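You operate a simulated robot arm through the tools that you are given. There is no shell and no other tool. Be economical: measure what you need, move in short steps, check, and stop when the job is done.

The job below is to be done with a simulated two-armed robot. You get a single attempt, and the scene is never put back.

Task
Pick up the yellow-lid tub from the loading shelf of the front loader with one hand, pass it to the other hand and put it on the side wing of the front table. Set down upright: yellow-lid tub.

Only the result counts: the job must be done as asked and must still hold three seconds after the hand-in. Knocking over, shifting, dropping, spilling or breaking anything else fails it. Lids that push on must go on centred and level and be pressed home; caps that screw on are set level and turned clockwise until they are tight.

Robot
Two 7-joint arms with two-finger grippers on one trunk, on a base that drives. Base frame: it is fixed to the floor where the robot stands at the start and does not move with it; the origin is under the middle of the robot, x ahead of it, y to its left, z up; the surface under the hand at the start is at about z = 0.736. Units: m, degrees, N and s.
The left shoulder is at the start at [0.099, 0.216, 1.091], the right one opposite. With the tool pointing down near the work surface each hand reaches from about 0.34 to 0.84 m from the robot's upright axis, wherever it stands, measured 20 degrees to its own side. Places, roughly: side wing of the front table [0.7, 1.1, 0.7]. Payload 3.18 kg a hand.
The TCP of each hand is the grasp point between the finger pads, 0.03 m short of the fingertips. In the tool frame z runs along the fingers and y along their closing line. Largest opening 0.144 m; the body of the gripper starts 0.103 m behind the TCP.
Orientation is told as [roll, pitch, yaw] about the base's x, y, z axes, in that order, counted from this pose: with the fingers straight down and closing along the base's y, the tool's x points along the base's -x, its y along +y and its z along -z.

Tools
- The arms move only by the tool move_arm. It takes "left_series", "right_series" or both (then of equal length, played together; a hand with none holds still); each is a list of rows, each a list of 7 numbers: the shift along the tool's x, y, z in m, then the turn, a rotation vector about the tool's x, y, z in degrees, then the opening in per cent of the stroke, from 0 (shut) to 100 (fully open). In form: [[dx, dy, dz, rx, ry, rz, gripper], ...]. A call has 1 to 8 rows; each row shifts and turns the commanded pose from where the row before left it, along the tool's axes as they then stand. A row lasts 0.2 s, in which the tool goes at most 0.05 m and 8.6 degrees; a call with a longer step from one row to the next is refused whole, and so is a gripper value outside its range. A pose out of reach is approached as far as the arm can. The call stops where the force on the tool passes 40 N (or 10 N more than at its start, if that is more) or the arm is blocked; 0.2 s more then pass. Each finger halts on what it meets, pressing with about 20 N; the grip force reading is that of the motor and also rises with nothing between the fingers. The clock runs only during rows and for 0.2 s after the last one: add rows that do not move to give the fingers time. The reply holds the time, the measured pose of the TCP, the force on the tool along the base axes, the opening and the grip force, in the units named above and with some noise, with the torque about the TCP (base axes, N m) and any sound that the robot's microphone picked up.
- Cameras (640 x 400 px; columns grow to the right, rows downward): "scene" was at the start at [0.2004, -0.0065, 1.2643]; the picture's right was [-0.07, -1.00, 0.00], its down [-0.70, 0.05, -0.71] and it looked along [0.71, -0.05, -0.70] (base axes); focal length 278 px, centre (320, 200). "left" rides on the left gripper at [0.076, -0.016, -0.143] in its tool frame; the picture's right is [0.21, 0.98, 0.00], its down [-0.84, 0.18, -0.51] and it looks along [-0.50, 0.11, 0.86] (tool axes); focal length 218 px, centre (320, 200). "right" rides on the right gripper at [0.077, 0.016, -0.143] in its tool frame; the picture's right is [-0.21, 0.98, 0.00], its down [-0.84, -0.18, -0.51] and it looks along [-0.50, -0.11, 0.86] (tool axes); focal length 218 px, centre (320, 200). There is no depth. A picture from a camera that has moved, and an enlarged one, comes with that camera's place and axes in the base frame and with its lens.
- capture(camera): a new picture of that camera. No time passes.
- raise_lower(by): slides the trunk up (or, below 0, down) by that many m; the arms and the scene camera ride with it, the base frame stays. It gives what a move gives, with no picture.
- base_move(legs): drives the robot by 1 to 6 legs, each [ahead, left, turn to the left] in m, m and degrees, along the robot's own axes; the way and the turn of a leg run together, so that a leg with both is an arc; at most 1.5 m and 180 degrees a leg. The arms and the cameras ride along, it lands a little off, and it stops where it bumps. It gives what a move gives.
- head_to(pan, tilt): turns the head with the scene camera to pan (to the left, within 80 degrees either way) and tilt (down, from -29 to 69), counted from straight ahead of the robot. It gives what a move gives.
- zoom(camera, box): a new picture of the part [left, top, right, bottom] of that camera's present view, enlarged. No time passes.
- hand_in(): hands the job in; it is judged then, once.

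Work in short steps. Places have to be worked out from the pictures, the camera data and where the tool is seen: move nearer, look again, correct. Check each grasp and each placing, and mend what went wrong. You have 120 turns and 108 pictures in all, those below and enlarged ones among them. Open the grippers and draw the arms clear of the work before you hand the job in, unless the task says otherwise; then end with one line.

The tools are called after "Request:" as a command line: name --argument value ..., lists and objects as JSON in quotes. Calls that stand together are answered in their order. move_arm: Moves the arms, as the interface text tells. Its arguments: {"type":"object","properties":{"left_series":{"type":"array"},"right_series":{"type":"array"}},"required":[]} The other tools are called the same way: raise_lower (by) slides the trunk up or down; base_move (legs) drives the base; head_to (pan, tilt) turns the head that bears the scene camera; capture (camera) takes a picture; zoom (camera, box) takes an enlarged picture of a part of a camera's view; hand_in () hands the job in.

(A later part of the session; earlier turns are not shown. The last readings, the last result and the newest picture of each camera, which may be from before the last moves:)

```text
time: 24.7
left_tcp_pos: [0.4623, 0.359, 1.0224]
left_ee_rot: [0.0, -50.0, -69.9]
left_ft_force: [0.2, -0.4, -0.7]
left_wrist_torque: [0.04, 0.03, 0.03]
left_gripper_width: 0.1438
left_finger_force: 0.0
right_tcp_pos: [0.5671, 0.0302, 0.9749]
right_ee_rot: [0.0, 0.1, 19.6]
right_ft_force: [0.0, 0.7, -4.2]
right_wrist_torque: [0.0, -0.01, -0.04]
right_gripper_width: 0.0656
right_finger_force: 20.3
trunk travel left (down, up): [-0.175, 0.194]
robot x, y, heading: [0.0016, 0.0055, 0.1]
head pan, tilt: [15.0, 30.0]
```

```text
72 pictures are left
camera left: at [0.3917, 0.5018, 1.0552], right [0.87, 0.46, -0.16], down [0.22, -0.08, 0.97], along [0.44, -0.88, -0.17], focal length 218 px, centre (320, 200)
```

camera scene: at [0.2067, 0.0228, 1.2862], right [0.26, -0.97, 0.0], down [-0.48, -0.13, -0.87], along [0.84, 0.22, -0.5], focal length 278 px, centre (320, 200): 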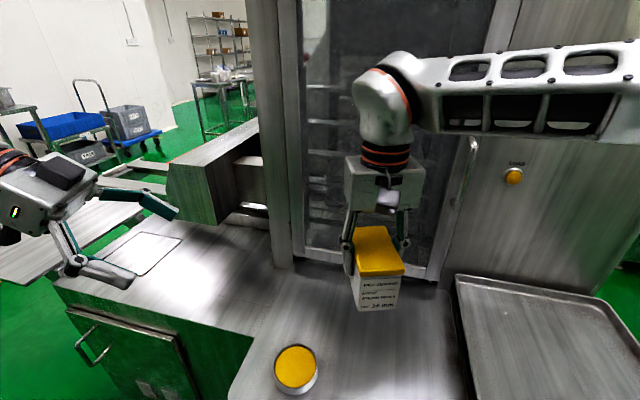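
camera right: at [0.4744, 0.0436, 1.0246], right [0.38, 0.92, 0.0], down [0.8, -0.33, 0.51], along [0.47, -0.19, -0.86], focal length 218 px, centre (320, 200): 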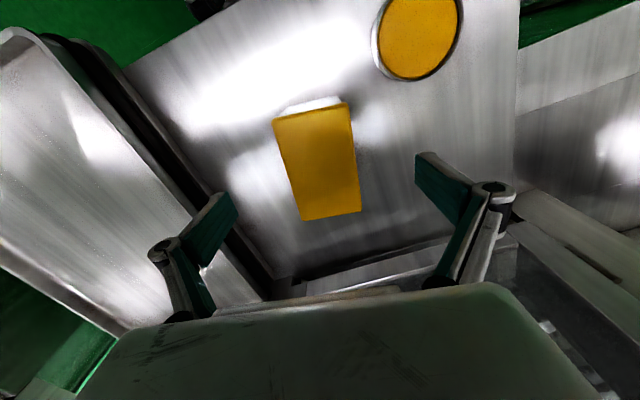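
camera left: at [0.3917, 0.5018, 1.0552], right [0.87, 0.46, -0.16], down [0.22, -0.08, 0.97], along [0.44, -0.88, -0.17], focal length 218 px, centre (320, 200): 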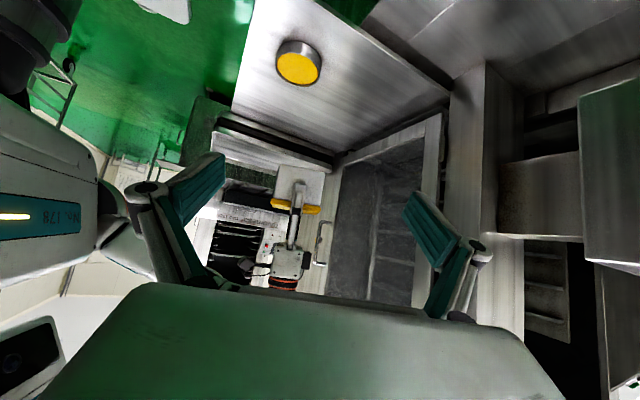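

The left hand is properly tilted and the tub is in view between its fingers. I'll move the left hand to a pre-grasp point 14 cm out along its approach line.

Request:
move_arm --left_series '[[-0.0273, -0.0021, 0.0286, 0, 0, 0, 100], [-0.0273, -0.0021, 0.0286, 0, 0, 0, 100], [-0.0273, -0.0021, 0.0286, 0, 0, 0, 100], [-0.0273, -0.0021, 0.0286, 0, 0, 0, 100], [-0.0273, -0.0021, 0.0286, 0, 0, 0, 100], [-0.0273, -0.0021, 0.0286, 0, 0, 0, 100], [0, 0, 0, 0, 0, 0, 100]]'

Request:
capture --camera "scene"

Request:
capture --camera "left"

```text
time: 26.3
left_tcp_pos: [0.5307, 0.1308, 1.0369]
left_ee_rot: [0.1, -50.0, -69.9]
left_ft_force: [-1.0, -0.5, -1.3]
left_wrist_torque: [-0.01, -0.03, 0.0]
left_gripper_width: 0.1443
left_finger_force: 0.1
right_tcp_pos: [0.5691, 0.0317, 0.9742]
right_ee_rot: [-0.1, 0.1, 19.8]
right_ft_force: [0.1, -0.9, -4.6]
right_wrist_torque: [-0.05, -0.04, 0.0]
right_gripper_width: 0.0655
right_finger_force: 19.6
trunk travel left (down, up): [-0.175, 0.194]
robot x, y, heading: [0.0025, 0.0005, -0.2]
head pan, tilt: [15.0, 30.0]
```

```text
71 pictures are left
camera scene: at [0.2063, 0.0233, 1.2864], right [0.26, -0.97, 0.0], down [-0.48, -0.13, -0.87], along [0.84, 0.22, -0.5], focal length 278 px, centre (320, 200)
```

scene: 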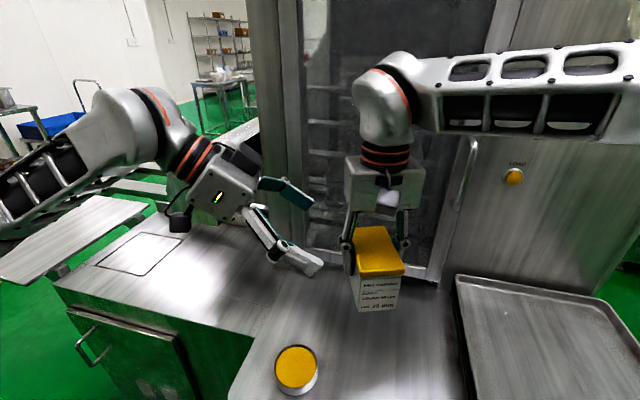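

```text
70 pictures are left
camera left: at [0.4615, 0.2743, 1.0708], right [0.87, 0.46, -0.16], down [0.22, -0.08, 0.97], along [0.44, -0.88, -0.17], focal length 218 px, centre (320, 200)
```

left: 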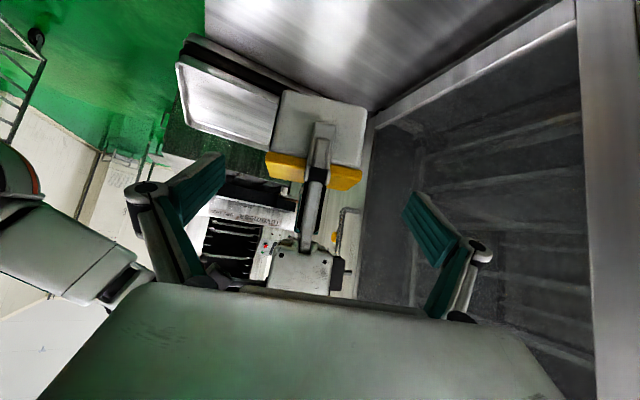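

The tub sits centred between the left fingers. I'll advance 9 cm along the approach and check.

Request:
move_arm --left_series '[[0, 0, 0.03, 0, 0, 0, 100], [0, 0, 0.03, 0, 0, 0, 100], [0, 0, 0.03, 0, 0, 0, 100], [0, 0, 0, 0, 0, 0, 100]]'

Request:
capture --camera "left"

Request:
zoom --camera "scene" --box '[200, 120, 440, 340]'

```text
time: 27.3
left_tcp_pos: [0.5553, 0.0647, 0.9797]
left_ee_rot: [0.1, -50.1, -69.9]
left_ft_force: [-0.1, -0.3, -0.5]
left_wrist_torque: [-0.01, 0.05, 0.01]
left_gripper_width: 0.1439
left_finger_force: 0.1
right_tcp_pos: [0.5682, 0.0316, 0.9736]
right_ee_rot: [-0.1, -0.1, 19.7]
right_ft_force: [-0.1, -0.4, -2.9]
right_wrist_torque: [0.01, -0.06, -0.01]
right_gripper_width: 0.0652
right_finger_force: 19.5
trunk travel left (down, up): [-0.175, 0.194]
robot x, y, heading: [-0.0026, 0.0, 0.0]
head pan, tilt: [15.0, 30.0]
```

```text
69 pictures are left
camera left: at [0.4854, 0.209, 1.0133], right [0.87, 0.46, -0.16], down [0.22, -0.08, 0.97], along [0.44, -0.88, -0.17], focal length 218 px, centre (320, 200)
```

left: 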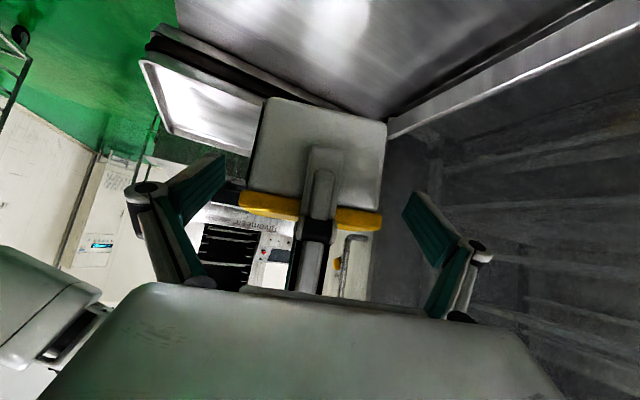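

```text
1.82 times, centred on (320, 230) of scene
camera zoom: at [0.2063, 0.023, 1.2864], right [0.26, -0.97, 0.0], down [-0.48, -0.13, -0.87], along [0.84, 0.22, -0.5], focal length 506 px, centre (320, 146)
```

zoom: 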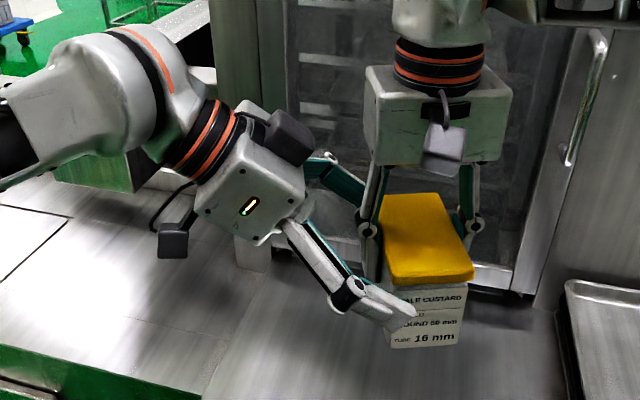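

Clearance is good on both sides. I'll advance the remaining 4.7 cm and check again before closing.

Request:
move_arm --left_series '[[0, 0, 0.024, 0, 0, 0, 100], [0, 0, 0.023, 0, 0, 0, 100], [0, 0, 0, 0, 0, 0, 100]]'

Request:
capture --camera "left"

Request:
zoom --camera "scene" --box '[200, 120, 440, 340]'

```text
time: 28.1
left_tcp_pos: [0.5674, 0.0335, 0.948]
left_ee_rot: [0.2, -50.0, -70.0]
left_ft_force: [-0.1, 0.3, 0.8]
left_wrist_torque: [0.02, 0.01, -0.02]
left_gripper_width: 0.1442
left_finger_force: 0.0
right_tcp_pos: [0.5682, 0.0316, 0.9747]
right_ee_rot: [0.0, 0.1, 19.7]
right_ft_force: [-0.3, 0.6, -2.9]
right_wrist_torque: [0.02, -0.03, -0.03]
right_gripper_width: 0.0656
right_finger_force: 19.5
trunk travel left (down, up): [-0.175, 0.194]
robot x, y, heading: [0.0005, 0.0003, -0.2]
head pan, tilt: [15.0, 30.0]
```

```text
67 pictures are left
camera left: at [0.497, 0.1768, 0.982], right [0.87, 0.46, -0.16], down [0.22, -0.08, 0.97], along [0.44, -0.88, -0.17], focal length 218 px, centre (320, 200)
```

left: 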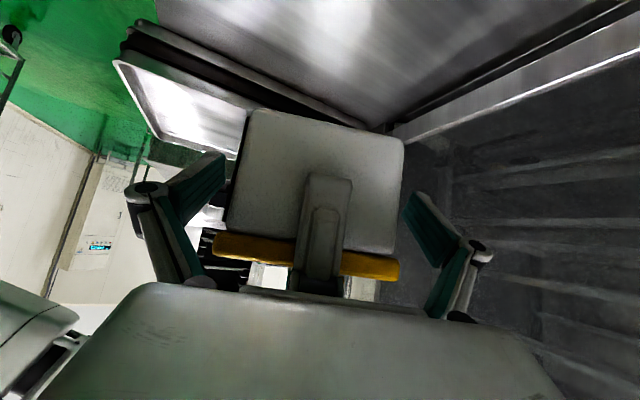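

```text
1.82 times, centred on (320, 230) of scene
camera zoom: at [0.2065, 0.0229, 1.2864], right [0.26, -0.97, 0.0], down [-0.48, -0.13, -0.87], along [0.84, 0.22, -0.5], focal length 506 px, centre (320, 146)
```

zoom: 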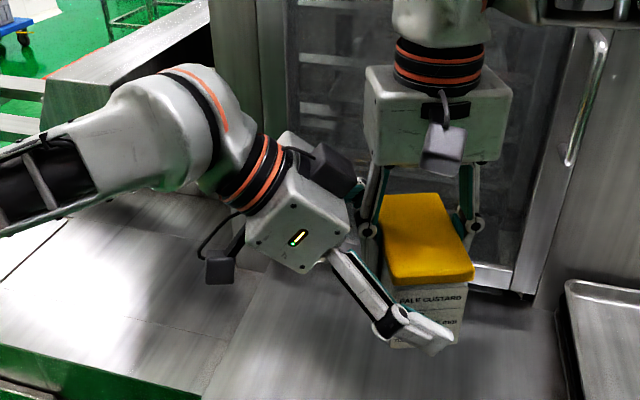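

The left pads straddle the body below the lid. I'll close the left gripper while the right keeps holding.

Request:
move_arm --left_series '[[0, 0, 0, 0, 0, 0, 74], [0, 0, 0, 0, 0, 0, 60], [0, 0, 0, 0, 0, 0, 30], [0, 0, 0, 0, 0, 0, 0], [0, 0, 0, 0, 0, 0, 0]]' --right_series '[[0, 0, 0, 0, 0, 0, 0], [0, 0, 0, 0, 0, 0, 0], [0, 0, 0, 0, 0, 0, 0], [0, 0, 0, 0, 0, 0, 0], [0, 0, 0, 0, 0, 0, 0]]'

Request:
capture --camera "left"

Request:
zoom --camera "scene" --box '[200, 120, 440, 340]'

```text
time: 29.3
left_tcp_pos: [0.5673, 0.0337, 0.9482]
left_ee_rot: [0.1, -49.9, -70.0]
left_ft_force: [-17.0, 8.0, 1.6]
left_wrist_torque: [-0.36, -0.67, -0.16]
left_gripper_width: 0.1061
left_finger_force: 20.3
right_tcp_pos: [0.5695, 0.0294, 0.9741]
right_ee_rot: [0.0, 0.0, 19.6]
right_ft_force: [17.4, -8.1, -6.8]
right_wrist_torque: [0.17, 0.16, 0.17]
right_gripper_width: 0.0657
right_finger_force: 19.7
trunk travel left (down, up): [-0.175, 0.194]
robot x, y, heading: [-0.002, -0.0002, -0.1]
head pan, tilt: [15.0, 30.0]
```

```text
65 pictures are left
camera left: at [0.4967, 0.1769, 0.9818], right [0.87, 0.46, -0.16], down [0.22, -0.08, 0.97], along [0.44, -0.88, -0.17], focal length 218 px, centre (320, 200)
```

left: 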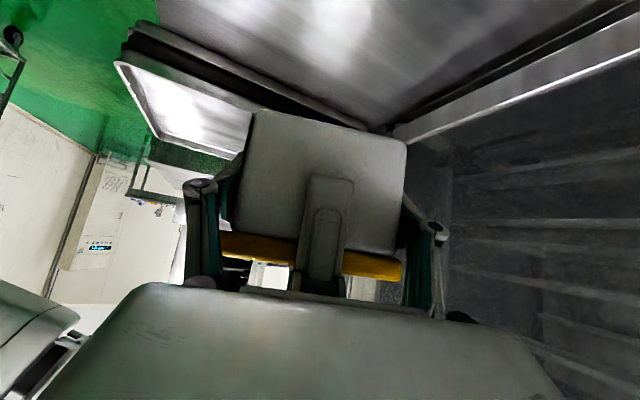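

```text
1.82 times, centred on (320, 230) of scene
camera zoom: at [0.2067, 0.0228, 1.2863], right [0.26, -0.97, 0.0], down [-0.48, -0.13, -0.87], along [0.84, 0.22, -0.5], focal length 506 px, centre (320, 146)
```

zoom: 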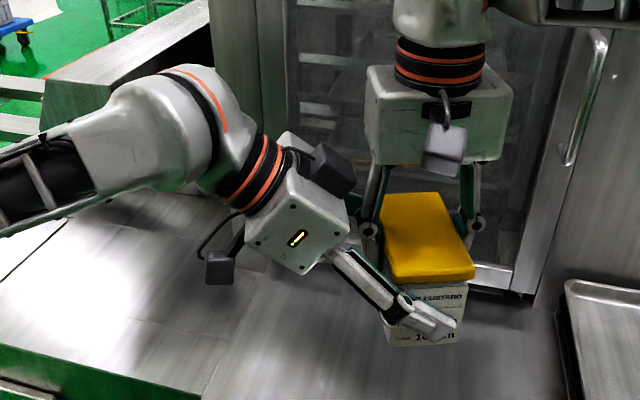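

The left gripper halted at 0.106 m with a sideways force of about 17 N, so it seems only the robot-side finger is in contact. I'll shift the left hand a few millimetres toward that side to centre the grip.

Request:
move_arm --left_series '[[0, -0.003, 0, 0, 0, 0, 0], [0, 0, 0, 0, 0, 0, 0], [0, 0, 0, 0, 0, 0, 0]]'

```text
time: 30.1
left_tcp_pos: [0.5663, 0.0322, 0.9474]
left_ee_rot: [0.1, -49.9, -69.9]
left_ft_force: [-6.4, 22.2, 0.6]
left_wrist_torque: [-0.94, 0.19, -0.25]
left_gripper_width: 0.1061
left_finger_force: 19.6
right_tcp_pos: [0.5686, 0.0306, 0.9736]
right_ee_rot: [0.0, 0.1, 19.6]
right_ft_force: [5.6, -22.4, -1.3]
right_wrist_torque: [0.36, -0.37, 0.29]
right_gripper_width: 0.0654
right_finger_force: 20.2
trunk travel left (down, up): [-0.175, 0.194]
robot x, y, heading: [-0.0005, 0.0008, -0.0]
head pan, tilt: [15.0, 30.0]
```

Both left fingers now touch, but at 0.106 m they're on the lid's near edge, not the body. I'll reopen, tilt the left hand to 60°, lower it a little so the pads sit fully below the lid, and then regrip.

Request:
move_arm --left_series '[[0, 0, 0, 0, 0, 0, 85], [0, 0, 0, 0, 0, 0, 100], [0, 0, 0, 0, -5, 0, 100], [0, 0, 0, 0, -5, 0, 100], [0.0048, 0, 0.0028, 0, 0, 0, 100], [0, 0, 0, 0, 0, 0, 100]]'

Request:
capture --camera "left"

Request:
zoom --camera "scene" --box '[260, 160, 420, 320]'

```text
time: 31.5
left_tcp_pos: [0.5659, 0.0312, 0.9434]
left_ee_rot: [0.2, -60.0, -70.0]
left_ft_force: [0.0, 0.0, -0.5]
left_wrist_torque: [-0.01, -0.01, 0.0]
left_gripper_width: 0.1441
left_finger_force: 0.1
right_tcp_pos: [0.5691, 0.0318, 0.9751]
right_ee_rot: [0.0, 0.1, 19.6]
right_ft_force: [0.2, 0.0, -4.5]
right_wrist_torque: [-0.01, 0.03, -0.01]
right_gripper_width: 0.0656
right_finger_force: 20.0
trunk travel left (down, up): [-0.175, 0.194]
robot x, y, heading: [0.0027, 0.0025, 0.1]
head pan, tilt: [15.0, 30.0]
```

```text
63 pictures are left
camera left: at [0.4939, 0.1786, 0.9481], right [0.88, 0.43, -0.18], down [0.16, 0.08, 0.98], along [0.44, -0.9, 0.0], focal length 218 px, centre (320, 200)
```

left: 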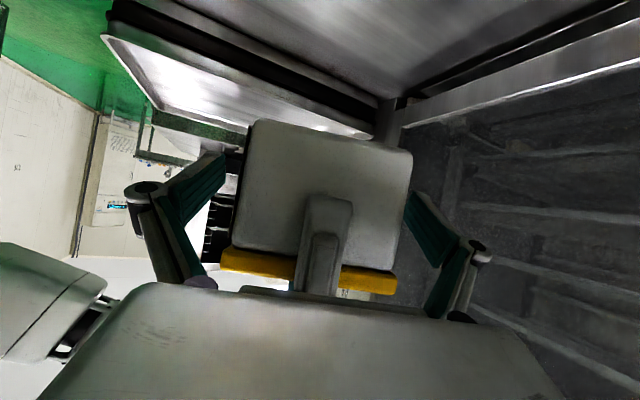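

```text
2.50 times, centred on (340, 240) of scene
camera zoom: at [0.2066, 0.0229, 1.2863], right [0.26, -0.97, 0.0], down [-0.48, -0.13, -0.87], along [0.84, 0.22, -0.5], focal length 696 px, centre (270, 100)
```

zoom: 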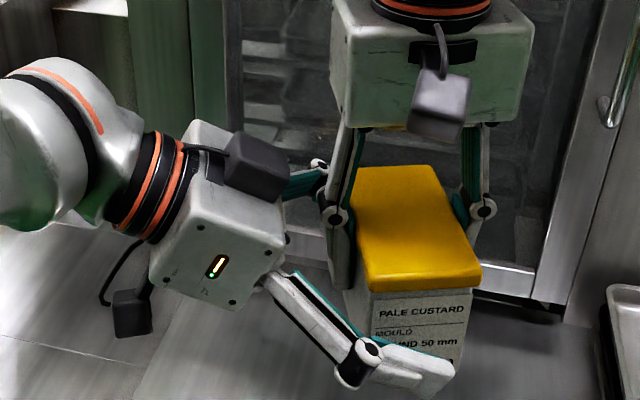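

The pads now sit below the lid with clearance on both sides. I'll close the left gripper again.

Request:
move_arm --left_series '[[0, 0, 0, 0, 0, 0, 74], [0, 0, 0, 0, 0, 0, 60], [0, 0, 0, 0, 0, 0, 30], [0, 0, 0, 0, 0, 0, 0], [0, 0, 0, 0, 0, 0, 0]]'

Request:
capture --camera "left"

Request:
zoom --camera "scene" --box '[260, 160, 420, 320]'

```text
time: 32.7
left_tcp_pos: [0.5669, 0.0315, 0.9424]
left_ee_rot: [0.1, -60.1, -69.8]
left_ft_force: [5.5, 5.0, -0.4]
left_wrist_torque: [-0.1, -0.12, -0.01]
left_gripper_width: 0.1058
left_finger_force: 20.1
right_tcp_pos: [0.5686, 0.0313, 0.9743]
right_ee_rot: [0.0, 0.1, 19.7]
right_ft_force: [-7.0, -6.2, -3.5]
right_wrist_torque: [-0.12, 0.31, 0.04]
right_gripper_width: 0.0657
right_finger_force: 19.9
trunk travel left (down, up): [-0.175, 0.194]
robot x, y, heading: [-0.0036, 0.002, -0.1]
head pan, tilt: [15.0, 30.0]
```

```text
61 pictures are left
camera left: at [0.4943, 0.179, 0.9482], right [0.88, 0.44, -0.18], down [0.16, 0.08, 0.98], along [0.44, -0.9, 0.0], focal length 218 px, centre (320, 200)
```

left: 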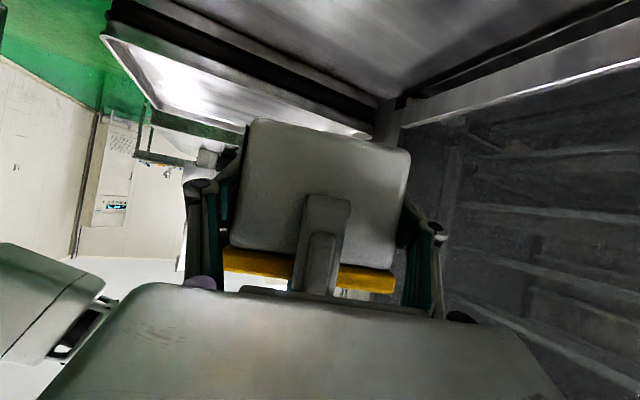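

```text
2.50 times, centred on (340, 240) of scene
camera zoom: at [0.2067, 0.0228, 1.2863], right [0.26, -0.97, 0.0], down [-0.48, -0.13, -0.87], along [0.84, 0.22, -0.5], focal length 696 px, centre (270, 100)
```

zoom: 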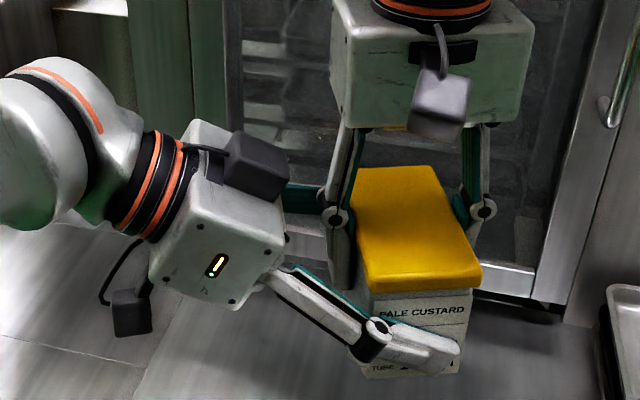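

The body is clamped at 0.106 m below the lid, with balanced forces. I'll open the right gripper slightly so the left takes the weight, then check.

Request:
move_arm --right_series '[[0, 0, 0, 0, 0, 0, 50], [0, 0, 0, 0, 0, 0, 56], [0, 0, 0, 0, 0, 0, 60], [0, 0, 0, 0, 0, 0, 60]]'

Request:
zoom --camera "scene" --box '[260, 160, 420, 320]'

Request:
capture --camera "right"

```text
time: 33.7
left_tcp_pos: [0.5662, 0.0298, 0.9427]
left_ee_rot: [0.1, -60.1, -69.8]
left_ft_force: [0.0, 1.4, -0.2]
left_wrist_torque: [0.0, 0.02, 0.01]
left_gripper_width: 0.1058
left_finger_force: 19.4
right_tcp_pos: [0.5691, 0.0315, 0.9742]
right_ee_rot: [0.0, 0.1, 19.6]
right_ft_force: [-0.6, -0.8, 0.2]
right_wrist_torque: [0.03, 0.0, -0.02]
right_gripper_width: 0.0866
right_finger_force: 0.1
trunk travel left (down, up): [-0.175, 0.194]
robot x, y, heading: [-0.001, 0.0, -0.1]
head pan, tilt: [15.0, 30.0]
```

```text
2.50 times, centred on (340, 240) of scene
camera zoom: at [0.2067, 0.0228, 1.2863], right [0.26, -0.97, 0.0], down [-0.48, -0.13, -0.87], along [0.84, 0.22, -0.5], focal length 696 px, centre (270, 100)
```

zoom: 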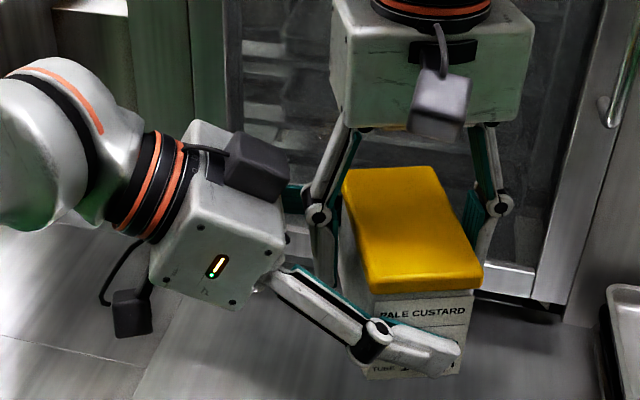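

```text
58 pictures are left
camera right: at [0.4927, 0.0206, 1.1174], right [-0.13, 0.99, 0.0], down [0.85, 0.11, 0.51], along [0.5, 0.07, -0.86], focal length 218 px, centre (320, 200)
```

right: 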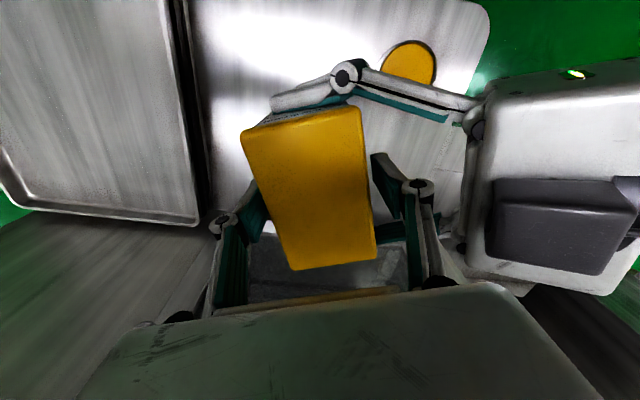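

The left hand holds the tub and the right fingers are free. I'll lift the right hand straight up.

Request:
move_arm --right_series '[[0, 0, -0.02, 0, 0, 0, 60], [0, 0, -0.03, 0, 0, 0, 60], [0, 0, -0.04, 0, 0, 0, 60], [0, 0, -0.03, 0, 0, 0, 60], [0, 0, 0, 0, 0, 0, 60]]'

Request:
capture --camera "scene"

Request:
capture --camera "left"

```text
time: 34.9
left_tcp_pos: [0.5655, 0.0319, 0.9419]
left_ee_rot: [0.1, -60.0, -70.0]
left_ft_force: [0.7, 0.0, -0.5]
left_wrist_torque: [0.0, 0.0, 0.02]
left_gripper_width: 0.1058
left_finger_force: 20.6
right_tcp_pos: [0.5677, 0.0319, 1.0747]
right_ee_rot: [-0.1, 0.1, 19.7]
right_ft_force: [-0.6, -0.1, -0.1]
right_wrist_torque: [-0.01, 0.03, 0.03]
right_gripper_width: 0.0865
right_finger_force: 0.0
right hand out of reach, approached as far as the arm can: row 4
trunk travel left (down, up): [-0.175, 0.194]
robot x, y, heading: [0.001, -0.0022, 0.0]
head pan, tilt: [15.0, 30.0]
```

```text
57 pictures are left
camera scene: at [0.2065, 0.0229, 1.2863], right [0.26, -0.97, 0.0], down [-0.48, -0.13, -0.87], along [0.84, 0.22, -0.5], focal length 278 px, centre (320, 200)
```

scene: 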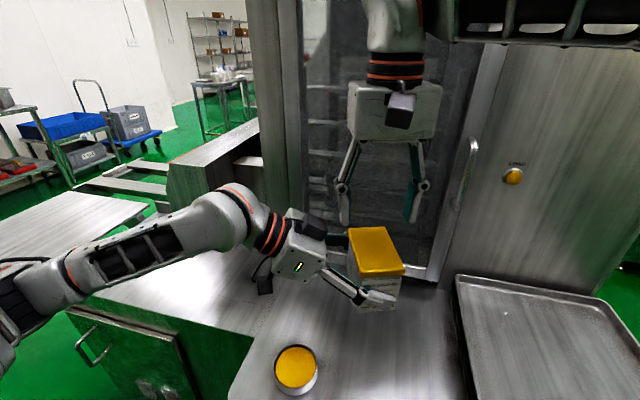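

```text
56 pictures are left
camera left: at [0.4937, 0.1787, 0.9481], right [0.88, 0.43, -0.18], down [0.16, 0.08, 0.98], along [0.44, -0.9, 0.0], focal length 218 px, centre (320, 200)
```

left: 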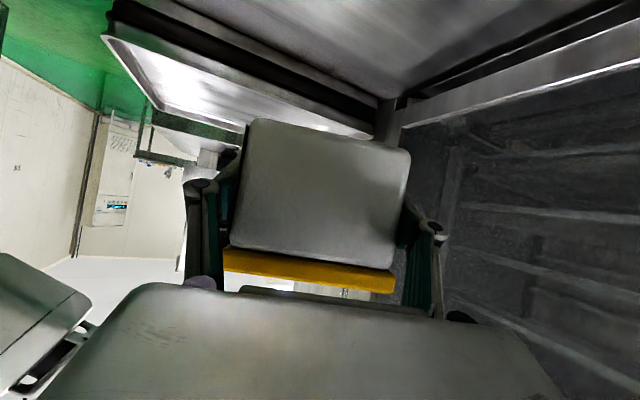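

The tub is held level by the left hand alone. I'll move the right arm away to its own side, then look at the wing and the floor to the left.

Request:
move_arm --right_series '[[0.028, -0.028, 0, 0, 0, 0, 60], [0.028, -0.028, 0, 0, 0, 0, 60], [0.028, -0.028, 0, 0, 0, 0, 60], [0.028, -0.028, 0, 0, 0, 0, 60], [0.028, -0.028, 0, 0, 0, 0, 60], [0.028, -0.028, 0, 0, 0, 0, 60], [0.028, -0.028, 0, 0, 0, 0, 60]]'

Request:
head_to --pan 70 --tilt 40

Request:
capture --camera "scene"

```text
time: 36.5
left_tcp_pos: [0.5652, 0.031, 0.9437]
left_ee_rot: [0.2, -60.0, -70.0]
left_ft_force: [0.0, 0.5, -0.3]
left_wrist_torque: [0.01, -0.04, 0.03]
left_gripper_width: 0.1056
left_finger_force: 19.7
right_tcp_pos: [0.4498, -0.2208, 1.0764]
right_ee_rot: [0.1, 0.0, 19.8]
right_ft_force: [-0.2, 0.3, 0.1]
right_wrist_torque: [-0.01, -0.02, 0.03]
right_gripper_width: 0.0864
right_finger_force: 0.0
trunk travel left (down, up): [-0.175, 0.194]
robot x, y, heading: [-0.0011, -0.0006, 0.0]
head pan, tilt: [15.0, 30.0]
```

```text
time: 37.7
left_tcp_pos: [0.5651, 0.0316, 0.9419]
left_ee_rot: [0.1, -60.1, -69.9]
left_ft_force: [0.5, 1.3, -0.4]
left_wrist_torque: [0.06, -0.01, 0.0]
left_gripper_width: 0.1058
left_finger_force: 20.3
right_tcp_pos: [0.4517, -0.2184, 1.0757]
right_ee_rot: [0.0, 0.0, 19.8]
right_ft_force: [0.1, -0.5, -1.5]
right_wrist_torque: [-0.02, 0.02, -0.01]
right_gripper_width: 0.0865
right_finger_force: 0.2
trunk travel left (down, up): [-0.175, 0.194]
robot x, y, heading: [0.0023, 0.0024, 0.0]
head pan, tilt: [70.0, 40.0]
```

```text
55 pictures are left
camera scene: at [0.1485, 0.0793, 1.271], right [0.94, -0.34, 0.0], down [-0.22, -0.6, -0.77], along [0.26, 0.72, -0.64], focal length 278 px, centre (320, 200)
```

scene: 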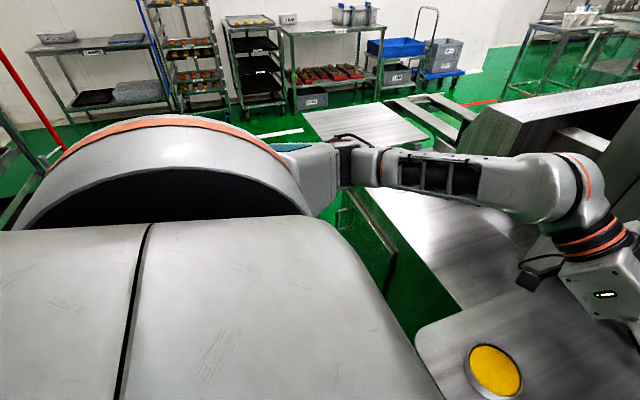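

The floor to the left is clear, and the wing spans roughly x 0.55–0.96, y 0.94–1.41. I'll drive left along the counter in two legs.

Request:
base_move --legs '[[-0.05, 0.0, 0], [0, 0.42, 0]]'

Request:
capture --camera "scene"

Request:
capture --camera "left"

```text
time: 42.5
left_tcp_pos: [0.5164, 0.4525, 0.9423]
left_ee_rot: [0.0, -60.0, -70.2]
left_ft_force: [-0.5, -0.3, -4.4]
left_wrist_torque: [0.04, 0.0, 0.04]
left_gripper_width: 0.1059
left_finger_force: 19.9
right_tcp_pos: [0.4004, 0.2014, 1.076]
right_ee_rot: [0.0, 0.1, 19.5]
right_ft_force: [0.3, -0.5, -0.3]
right_wrist_torque: [-0.04, -0.01, 0.03]
right_gripper_width: 0.0864
right_finger_force: 0.1
trunk travel left (down, up): [-0.175, 0.194]
robot x, y, heading: [-0.0462, 0.4234, -0.1]
head pan, tilt: [70.0, 40.0]
```

```text
54 pictures are left
camera scene: at [0.0998, 0.5011, 1.2709], right [0.94, -0.35, 0.0], down [-0.22, -0.6, -0.77], along [0.26, 0.72, -0.64], focal length 278 px, centre (320, 200)
```

scene: 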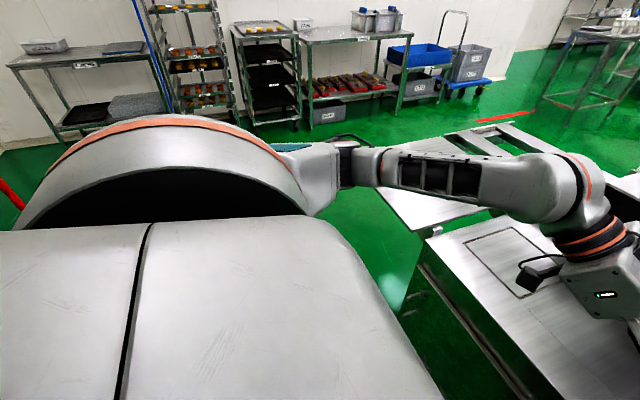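

```text
53 pictures are left
camera left: at [0.4457, 0.5989, 0.9481], right [0.88, 0.43, -0.18], down [0.16, 0.08, 0.98], along [0.44, -0.9, 0.0], focal length 218 px, centre (320, 200)
```

left: 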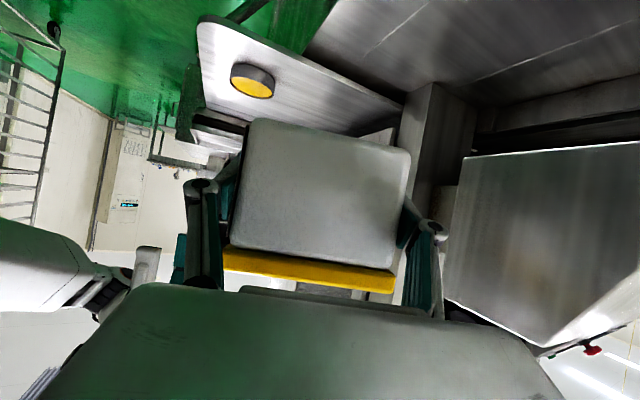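

The tub is secure and the drive went cleanly. I'll drive the second leg left and look at the wing from there.

Request:
base_move --legs '[[0, 0.43, 0]]'

Request:
head_to --pan 20 --tilt 45

Request:
capture --camera "scene"

```text
time: 46.7
left_tcp_pos: [0.517, 0.8762, 0.9427]
left_ee_rot: [0.0, -60.0, -70.1]
left_ft_force: [-0.1, 0.5, -3.8]
left_wrist_torque: [-0.02, -0.01, 0.03]
left_gripper_width: 0.1059
left_finger_force: 19.7
right_tcp_pos: [0.4032, 0.6257, 1.0762]
right_ee_rot: [0.0, 0.0, 19.4]
right_ft_force: [0.3, 0.1, -0.1]
right_wrist_torque: [-0.03, -0.04, 0.02]
right_gripper_width: 0.0863
right_finger_force: 0.0
trunk travel left (down, up): [-0.175, 0.194]
robot x, y, heading: [-0.0447, 0.8422, -0.4]
head pan, tilt: [70.0, 40.0]
```

```text
time: 47.9
left_tcp_pos: [0.5182, 0.8763, 0.9434]
left_ee_rot: [0.1, -60.0, -70.2]
left_ft_force: [0.3, -0.2, -4.2]
left_wrist_torque: [0.03, -0.01, 0.0]
left_gripper_width: 0.1058
left_finger_force: 20.6
right_tcp_pos: [0.403, 0.6252, 1.075]
right_ee_rot: [0.0, 0.1, 19.4]
right_ft_force: [-0.5, 0.2, 0.4]
right_wrist_torque: [0.05, 0.02, 0.0]
right_gripper_width: 0.0865
right_finger_force: 0.0
trunk travel left (down, up): [-0.175, 0.194]
robot x, y, heading: [-0.0485, 0.8478, 0.0]
head pan, tilt: [20.0, 45.0]
```

```text
52 pictures are left
camera scene: at [0.1487, 0.8728, 1.2637], right [0.34, -0.94, 0.0], down [-0.67, -0.24, -0.71], along [0.67, 0.24, -0.71], focal length 278 px, centre (320, 200)
```

scene: 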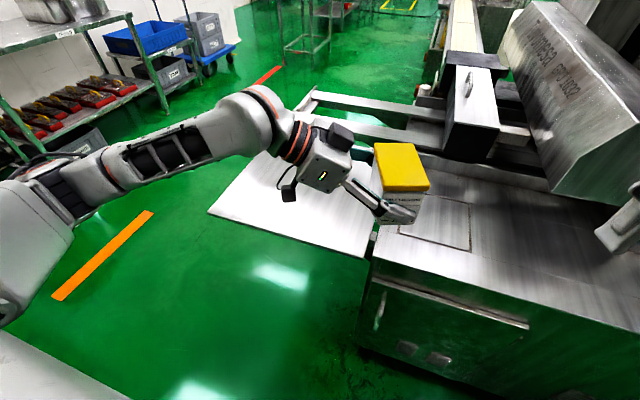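

I put the wing at x from about 0.535 and y 0.90–1.34. I'll first yaw the left hand 40° to point more forward, keeping the tub level, then move over (0.70, 1.12).

Request:
move_arm --left_series '[[0, 0, 0, -6.93, 0, -4, 0], [0, 0, 0, -6.93, 0, -4, 0], [0, 0, 0, -6.93, 0, -4, 0], [0, 0, 0, -6.93, 0, -4, 0], [0, 0, 0, -6.93, 0, -4, 0], [0, 0, 0, 0, 0, 0, 0]]'

Request:
capture --camera "scene"

```text
time: 49.3
left_tcp_pos: [0.5189, 0.8768, 0.9416]
left_ee_rot: [0.0, -60.0, -30.0]
left_ft_force: [0.1, 0.7, -4.4]
left_wrist_torque: [0.0, -0.01, 0.0]
left_gripper_width: 0.1057
left_finger_force: 20.4
right_tcp_pos: [0.4028, 0.6256, 1.0765]
right_ee_rot: [-0.1, 0.2, 19.5]
right_ft_force: [0.1, 0.0, 0.1]
right_wrist_torque: [-0.04, 0.02, 0.0]
right_gripper_width: 0.0865
right_finger_force: 0.0
trunk travel left (down, up): [-0.175, 0.194]
robot x, y, heading: [-0.0437, 0.8448, -0.1]
head pan, tilt: [20.0, 45.0]
```

```text
51 pictures are left
camera scene: at [0.1486, 0.8731, 1.2637], right [0.34, -0.94, 0.0], down [-0.67, -0.24, -0.71], along [0.67, 0.24, -0.71], focal length 278 px, centre (320, 200)
```

scene: 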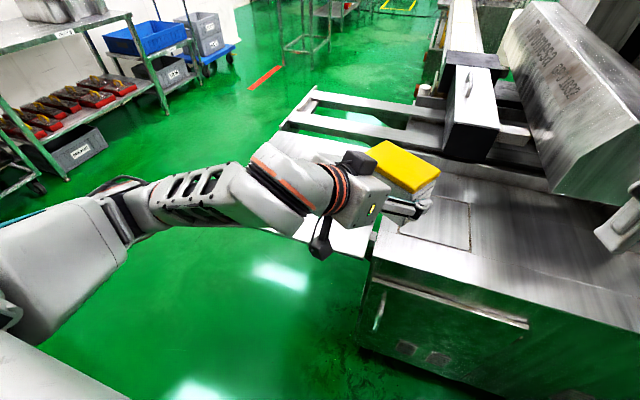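

The orientation is right. I'll carry the tub over the middle of the wing at constant height.

Request:
move_arm --left_series '[[-0.00254, 0.0432, 0.0044, 0, 0, 0, 0], [-0.00254, 0.0432, 0.0044, 0, 0, 0, 0], [-0.00254, 0.0432, 0.0044, 0, 0, 0, 0], [-0.00254, 0.0432, 0.0044, 0, 0, 0, 0], [-0.00254, 0.0432, 0.0044, 0, 0, 0, 0], [-0.00254, 0.0432, 0.0044, 0, 0, 0, 0], [-0.00254, 0.0432, 0.0044, 0, 0, 0, 0], [0, 0, 0, 0, 0, 0, 0]]'

Request:
capture --camera "scene"

Request:
capture --camera "left"

```text
time: 51.1
left_tcp_pos: [0.7022, 1.1201, 0.9422]
left_ee_rot: [0.1, -59.9, -30.2]
left_ft_force: [0.5, 0.1, -3.8]
left_wrist_torque: [0.04, 0.02, 0.0]
left_gripper_width: 0.1058
left_finger_force: 20.4
right_tcp_pos: [0.402, 0.6243, 1.0745]
right_ee_rot: [0.1, 0.0, 19.3]
right_ft_force: [0.0, -0.6, 1.0]
right_wrist_torque: [-0.01, 0.0, -0.01]
right_gripper_width: 0.0867
right_finger_force: 0.0
trunk travel left (down, up): [-0.175, 0.194]
robot x, y, heading: [-0.0463, 0.8459, -0.4]
head pan, tilt: [20.0, 45.0]
```

```text
50 pictures are left
camera scene: at [0.1486, 0.8725, 1.2637], right [0.34, -0.94, 0.0], down [-0.67, -0.24, -0.71], along [0.67, 0.24, -0.71], focal length 278 px, centre (320, 200)
```

scene: 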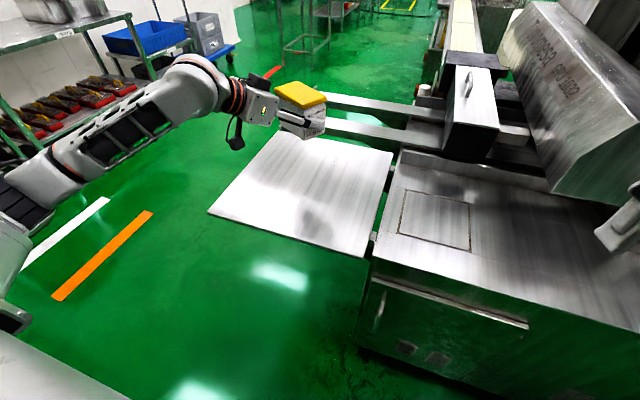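

```text
49 pictures are left
camera left: at [0.5525, 1.1887, 0.9481], right [0.4, 0.9, -0.18], down [0.07, 0.16, 0.98], along [0.91, -0.41, 0.0], focal length 218 px, centre (320, 200)
```

left: 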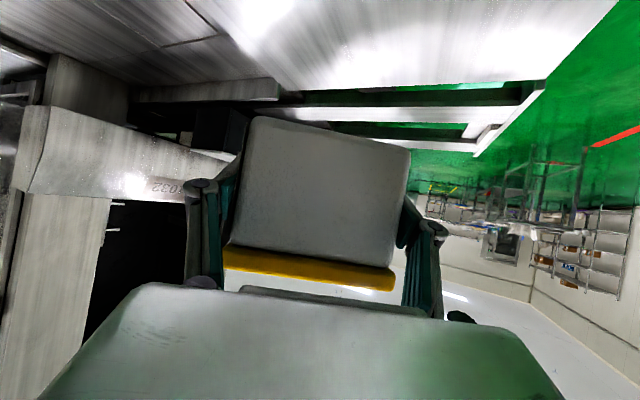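

The tub is over the middle of the wing, with its bottom near z 0.905. I'll lower it 16 cm and check.

Request:
move_arm --left_series '[[0.0346, 0, 0.02, 0, 0, 0, 0], [0.0346, 0, 0.02, 0, 0, 0, 0], [0.0346, 0, 0.02, 0, 0, 0, 0], [0.0346, 0, 0.02, 0, 0, 0, 0], [0, 0, 0, 0, 0, 0, 0]]'

Request:
capture --camera "scene"

Request:
capture --camera "left"

```text
time: 52.3
left_tcp_pos: [0.6979, 1.1197, 0.784]
left_ee_rot: [0.1, -60.0, -30.3]
left_ft_force: [-1.0, 0.0, -4.8]
left_wrist_torque: [0.0, 0.01, -0.01]
left_gripper_width: 0.1059
left_finger_force: 19.9
right_tcp_pos: [0.4021, 0.6264, 1.0758]
right_ee_rot: [0.0, 0.1, 19.5]
right_ft_force: [0.6, -0.1, 0.8]
right_wrist_torque: [0.04, -0.04, -0.01]
right_gripper_width: 0.0864
right_finger_force: 0.0
trunk travel left (down, up): [-0.175, 0.194]
robot x, y, heading: [-0.0451, 0.8445, -0.2]
head pan, tilt: [20.0, 45.0]
```

```text
48 pictures are left
camera scene: at [0.1483, 0.8728, 1.2639], right [0.34, -0.94, 0.0], down [-0.67, -0.24, -0.71], along [0.67, 0.24, -0.71], focal length 278 px, centre (320, 200)
```

scene: 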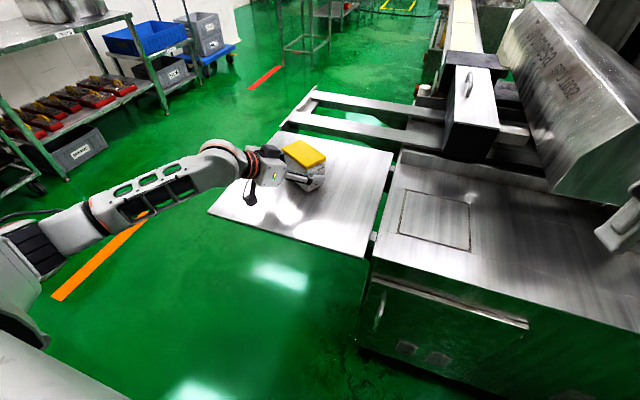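

```text
47 pictures are left
camera left: at [0.5505, 1.1864, 0.7891], right [0.4, 0.9, -0.18], down [0.07, 0.16, 0.98], along [0.91, -0.41, 0.0], focal length 218 px, centre (320, 200)
```

left: 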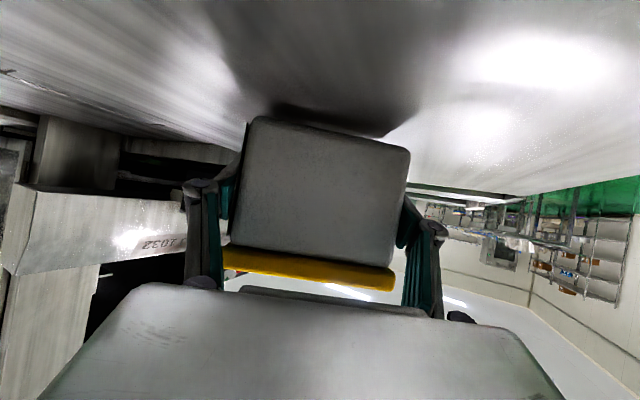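

The contact shadow is closing in under the tub. I'll lower another 3 cm, then look.

Request:
move_arm --left_series '[[0.013, 0, 0.0075, 0, 0, 0, 0], [0.0087, 0, 0.005, 0, 0, 0, 0], [0.0043, 0, 0.0025, 0, 0, 0, 0], [0, 0, 0, 0, 0, 0, 0]]'

Request:
capture --camera "left"

Request:
zoom --camera "scene" --box '[230, 120, 390, 240]'

```text
time: 53.3
left_tcp_pos: [0.7012, 1.1193, 0.7561]
left_ee_rot: [0.1, -60.5, -30.3]
left_ft_force: [6.6, -1.2, 15.0]
left_wrist_torque: [-0.35, -0.28, -0.03]
left_gripper_width: 0.1059
left_finger_force: 19.8
right_tcp_pos: [0.4014, 0.6255, 1.0762]
right_ee_rot: [-0.1, 0.0, 19.4]
right_ft_force: [0.1, 0.8, -0.5]
right_wrist_torque: [-0.01, 0.0, -0.03]
right_gripper_width: 0.0863
right_finger_force: 0.1
trunk travel left (down, up): [-0.175, 0.194]
robot x, y, heading: [-0.0473, 0.8473, -0.4]
head pan, tilt: [20.0, 45.0]
```

```text
46 pictures are left
camera left: at [0.5519, 1.1863, 0.7615], right [0.4, 0.9, -0.18], down [0.07, 0.17, 0.98], along [0.91, -0.41, 0.01], focal length 218 px, centre (320, 200)
```

left: 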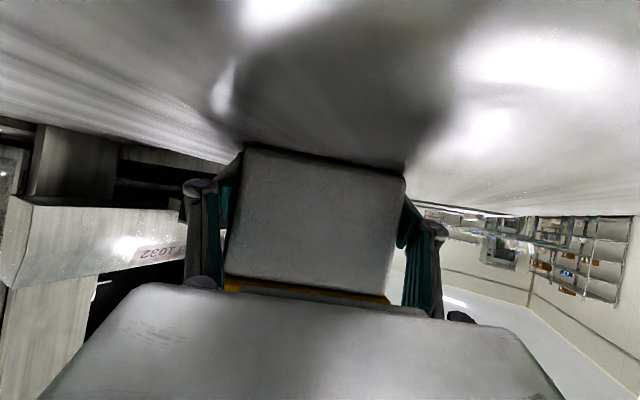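

```text
3.33 times, centred on (310, 180) of scene
camera zoom: at [0.1473, 0.8721, 1.2642], right [0.34, -0.94, 0.0], down [-0.66, -0.24, -0.71], along [0.67, 0.24, -0.71], focal length 928 px, centre (353, 267)
```

zoom: 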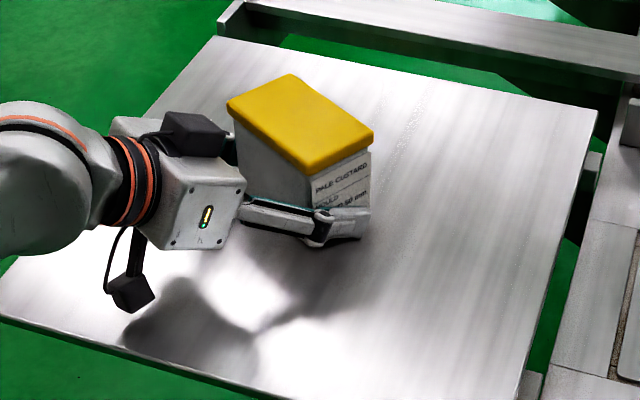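

The tub has touched the wing on its palm-side bottom edge, so it's leaning about 10° toward the palm. I'll lift 1 cm, pitch the hand 9° to level it, and look again.

Request:
move_arm --left_series '[[-0.0087, 0, -0.005, 0, 0, 0, 0], [0, 0, 0, 0, 4.5, 0, 0], [0, 0, 0, 0, 4.5, 0, 0], [0, 0, 0, 0, 0, 0, 0]]'

Request:
capture --camera "left"

Request:
zoom --camera "scene" --box '[230, 120, 390, 240]'

```text
time: 54.3
left_tcp_pos: [0.7, 1.12, 0.7616]
left_ee_rot: [0.1, -50.9, -30.1]
left_ft_force: [-0.2, -0.3, 1.1]
left_wrist_torque: [0.12, -0.28, -0.04]
left_gripper_width: 0.1057
left_finger_force: 19.9
right_tcp_pos: [0.4032, 0.6256, 1.0761]
right_ee_rot: [-0.1, -0.1, 19.5]
right_ft_force: [0.2, -0.1, 0.0]
right_wrist_torque: [-0.02, -0.01, 0.0]
right_gripper_width: 0.0867
right_finger_force: 0.1
trunk travel left (down, up): [-0.175, 0.194]
robot x, y, heading: [-0.0457, 0.8456, -0.0]
head pan, tilt: [20.0, 45.0]
```

```text
44 pictures are left
camera left: at [0.5535, 1.1857, 0.7931], right [0.38, 0.91, -0.16], down [0.21, 0.09, 0.97], along [0.9, -0.4, -0.16], focal length 218 px, centre (320, 200)
```

left: 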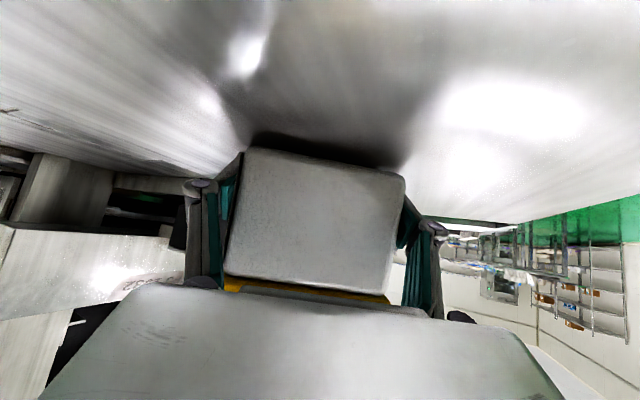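

```text
3.33 times, centred on (310, 180) of scene
camera zoom: at [0.1483, 0.8726, 1.2637], right [0.34, -0.94, 0.0], down [-0.67, -0.24, -0.71], along [0.67, 0.24, -0.71], focal length 928 px, centre (353, 267)
```

zoom: 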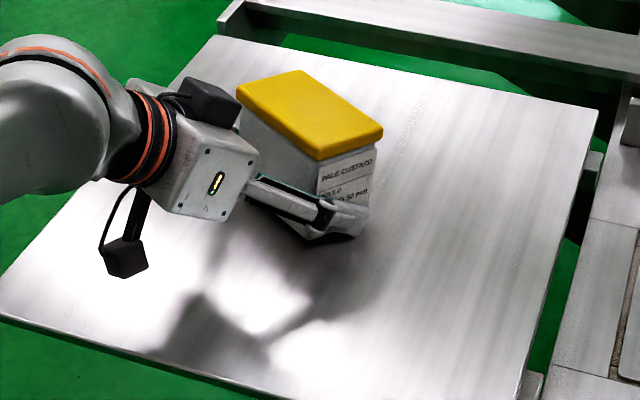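

It looks nearly upright now. I'll take a tighter view to judge the remaining lean.

Request:
zoom --camera "scene" --box '[275, 130, 340, 190]'

```text
6.67 times, centred on (308, 160) of scene
camera zoom: at [0.1483, 0.8726, 1.2637], right [0.34, -0.94, 0.0], down [-0.67, -0.24, -0.71], along [0.67, 0.24, -0.71], focal length 1856 px, centre (403, 467)
```

zoom: 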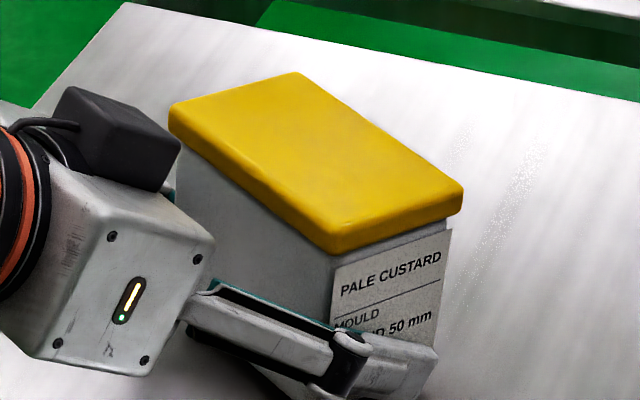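

Working from the lid corners, the far side is now about 8 mm low, so it's over-rotated by roughly 6°. I'll rotate back 5.5°, lifting slightly, and recheck.

Request:
move_arm --left_series '[[-0.0078, 0, -0.0063, 0, 0, 0, 0], [0, 0, 0, 0, -5.5, 0, 0], [0, 0, 0, 0, 0, 0, 0]]'

Request:
zoom --camera "scene" --box '[275, 130, 340, 190]'

Request:
capture --camera "left"

```text
time: 55.1
left_tcp_pos: [0.7016, 1.1198, 0.7723]
left_ee_rot: [0.0, -56.5, -30.1]
left_ft_force: [-0.8, 0.0, -3.3]
left_wrist_torque: [0.02, 0.01, 0.03]
left_gripper_width: 0.1059
left_finger_force: 19.8
right_tcp_pos: [0.4018, 0.6249, 1.0752]
right_ee_rot: [-0.1, 0.1, 19.4]
right_ft_force: [-0.8, 0.9, 0.2]
right_wrist_torque: [0.01, 0.01, 0.02]
right_gripper_width: 0.0864
right_finger_force: 0.0
trunk travel left (down, up): [-0.175, 0.194]
robot x, y, heading: [-0.0467, 0.846, -0.3]
head pan, tilt: [20.0, 45.0]
```

```text
6.67 times, centred on (308, 160) of scene
camera zoom: at [0.1487, 0.8726, 1.2637], right [0.34, -0.94, 0.0], down [-0.67, -0.24, -0.71], along [0.67, 0.24, -0.71], focal length 1856 px, centre (403, 467)
```

zoom: 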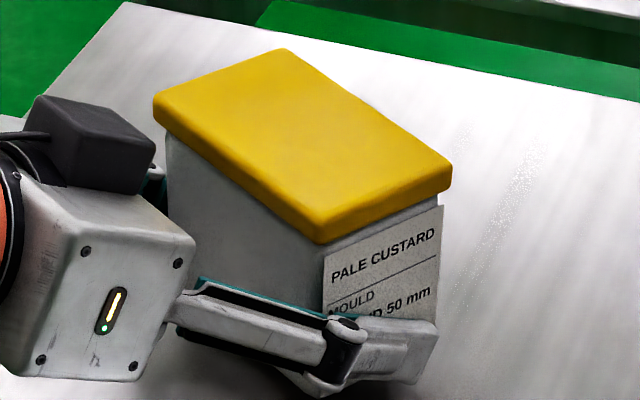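

```text
40 pictures are left
camera left: at [0.5523, 1.1867, 0.7874], right [0.39, 0.9, -0.17], down [0.13, 0.13, 0.98], along [0.91, -0.41, -0.06], focal length 218 px, centre (320, 200)
```

left: 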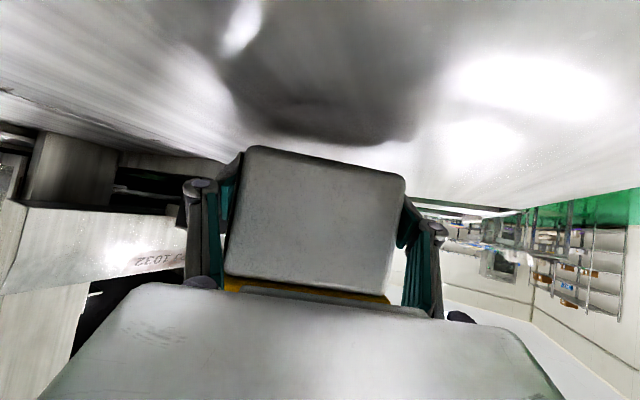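

That's about 3° off level now. I'll rotate back 3° more and lower toward the wing in small steps.

Request:
move_arm --left_series '[[0, 0, 0, 0, -3, 0, 0], [0.0043, 0, 0.0025, 0, 0, 0, 0], [0, 0, 0, 0, 0, 0, 0]]'

Request:
zoom --camera "scene" --box '[275, 130, 340, 190]'

Request:
capture --camera "left"

```text
time: 55.9
left_tcp_pos: [0.7005, 1.1195, 0.766]
left_ee_rot: [-0.1, -59.5, -30.0]
left_ft_force: [-0.7, -0.5, -3.4]
left_wrist_torque: [0.02, 0.02, -0.01]
left_gripper_width: 0.106
left_finger_force: 20.1
right_tcp_pos: [0.4017, 0.6261, 1.0751]
right_ee_rot: [0.0, 0.0, 19.4]
right_ft_force: [0.3, 0.4, 0.0]
right_wrist_torque: [-0.03, 0.01, 0.03]
right_gripper_width: 0.0865
right_finger_force: 0.1
trunk travel left (down, up): [-0.175, 0.194]
robot x, y, heading: [-0.0449, 0.8432, -0.2]
head pan, tilt: [20.0, 45.0]
```

```text
6.67 times, centred on (308, 160) of scene
camera zoom: at [0.1487, 0.8729, 1.2637], right [0.34, -0.94, 0.0], down [-0.67, -0.24, -0.71], along [0.67, 0.24, -0.71], focal length 1856 px, centre (403, 467)
```

zoom: 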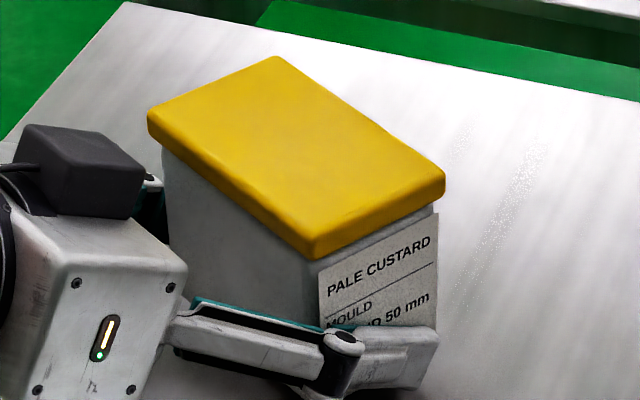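

```text
38 pictures are left
camera left: at [0.5519, 1.1872, 0.7745], right [0.4, 0.9, -0.18], down [0.08, 0.16, 0.98], along [0.91, -0.41, -0.01], focal length 218 px, centre (320, 200)
```

left: 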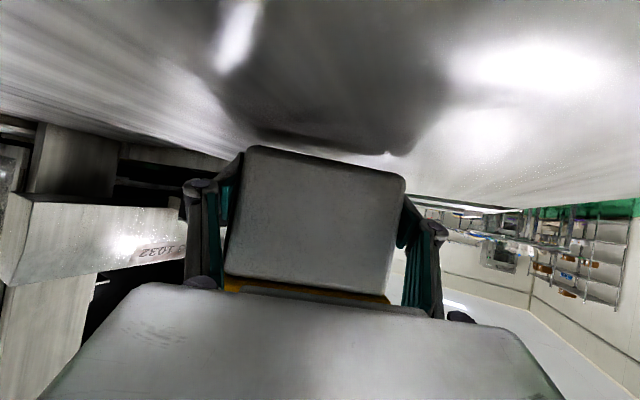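

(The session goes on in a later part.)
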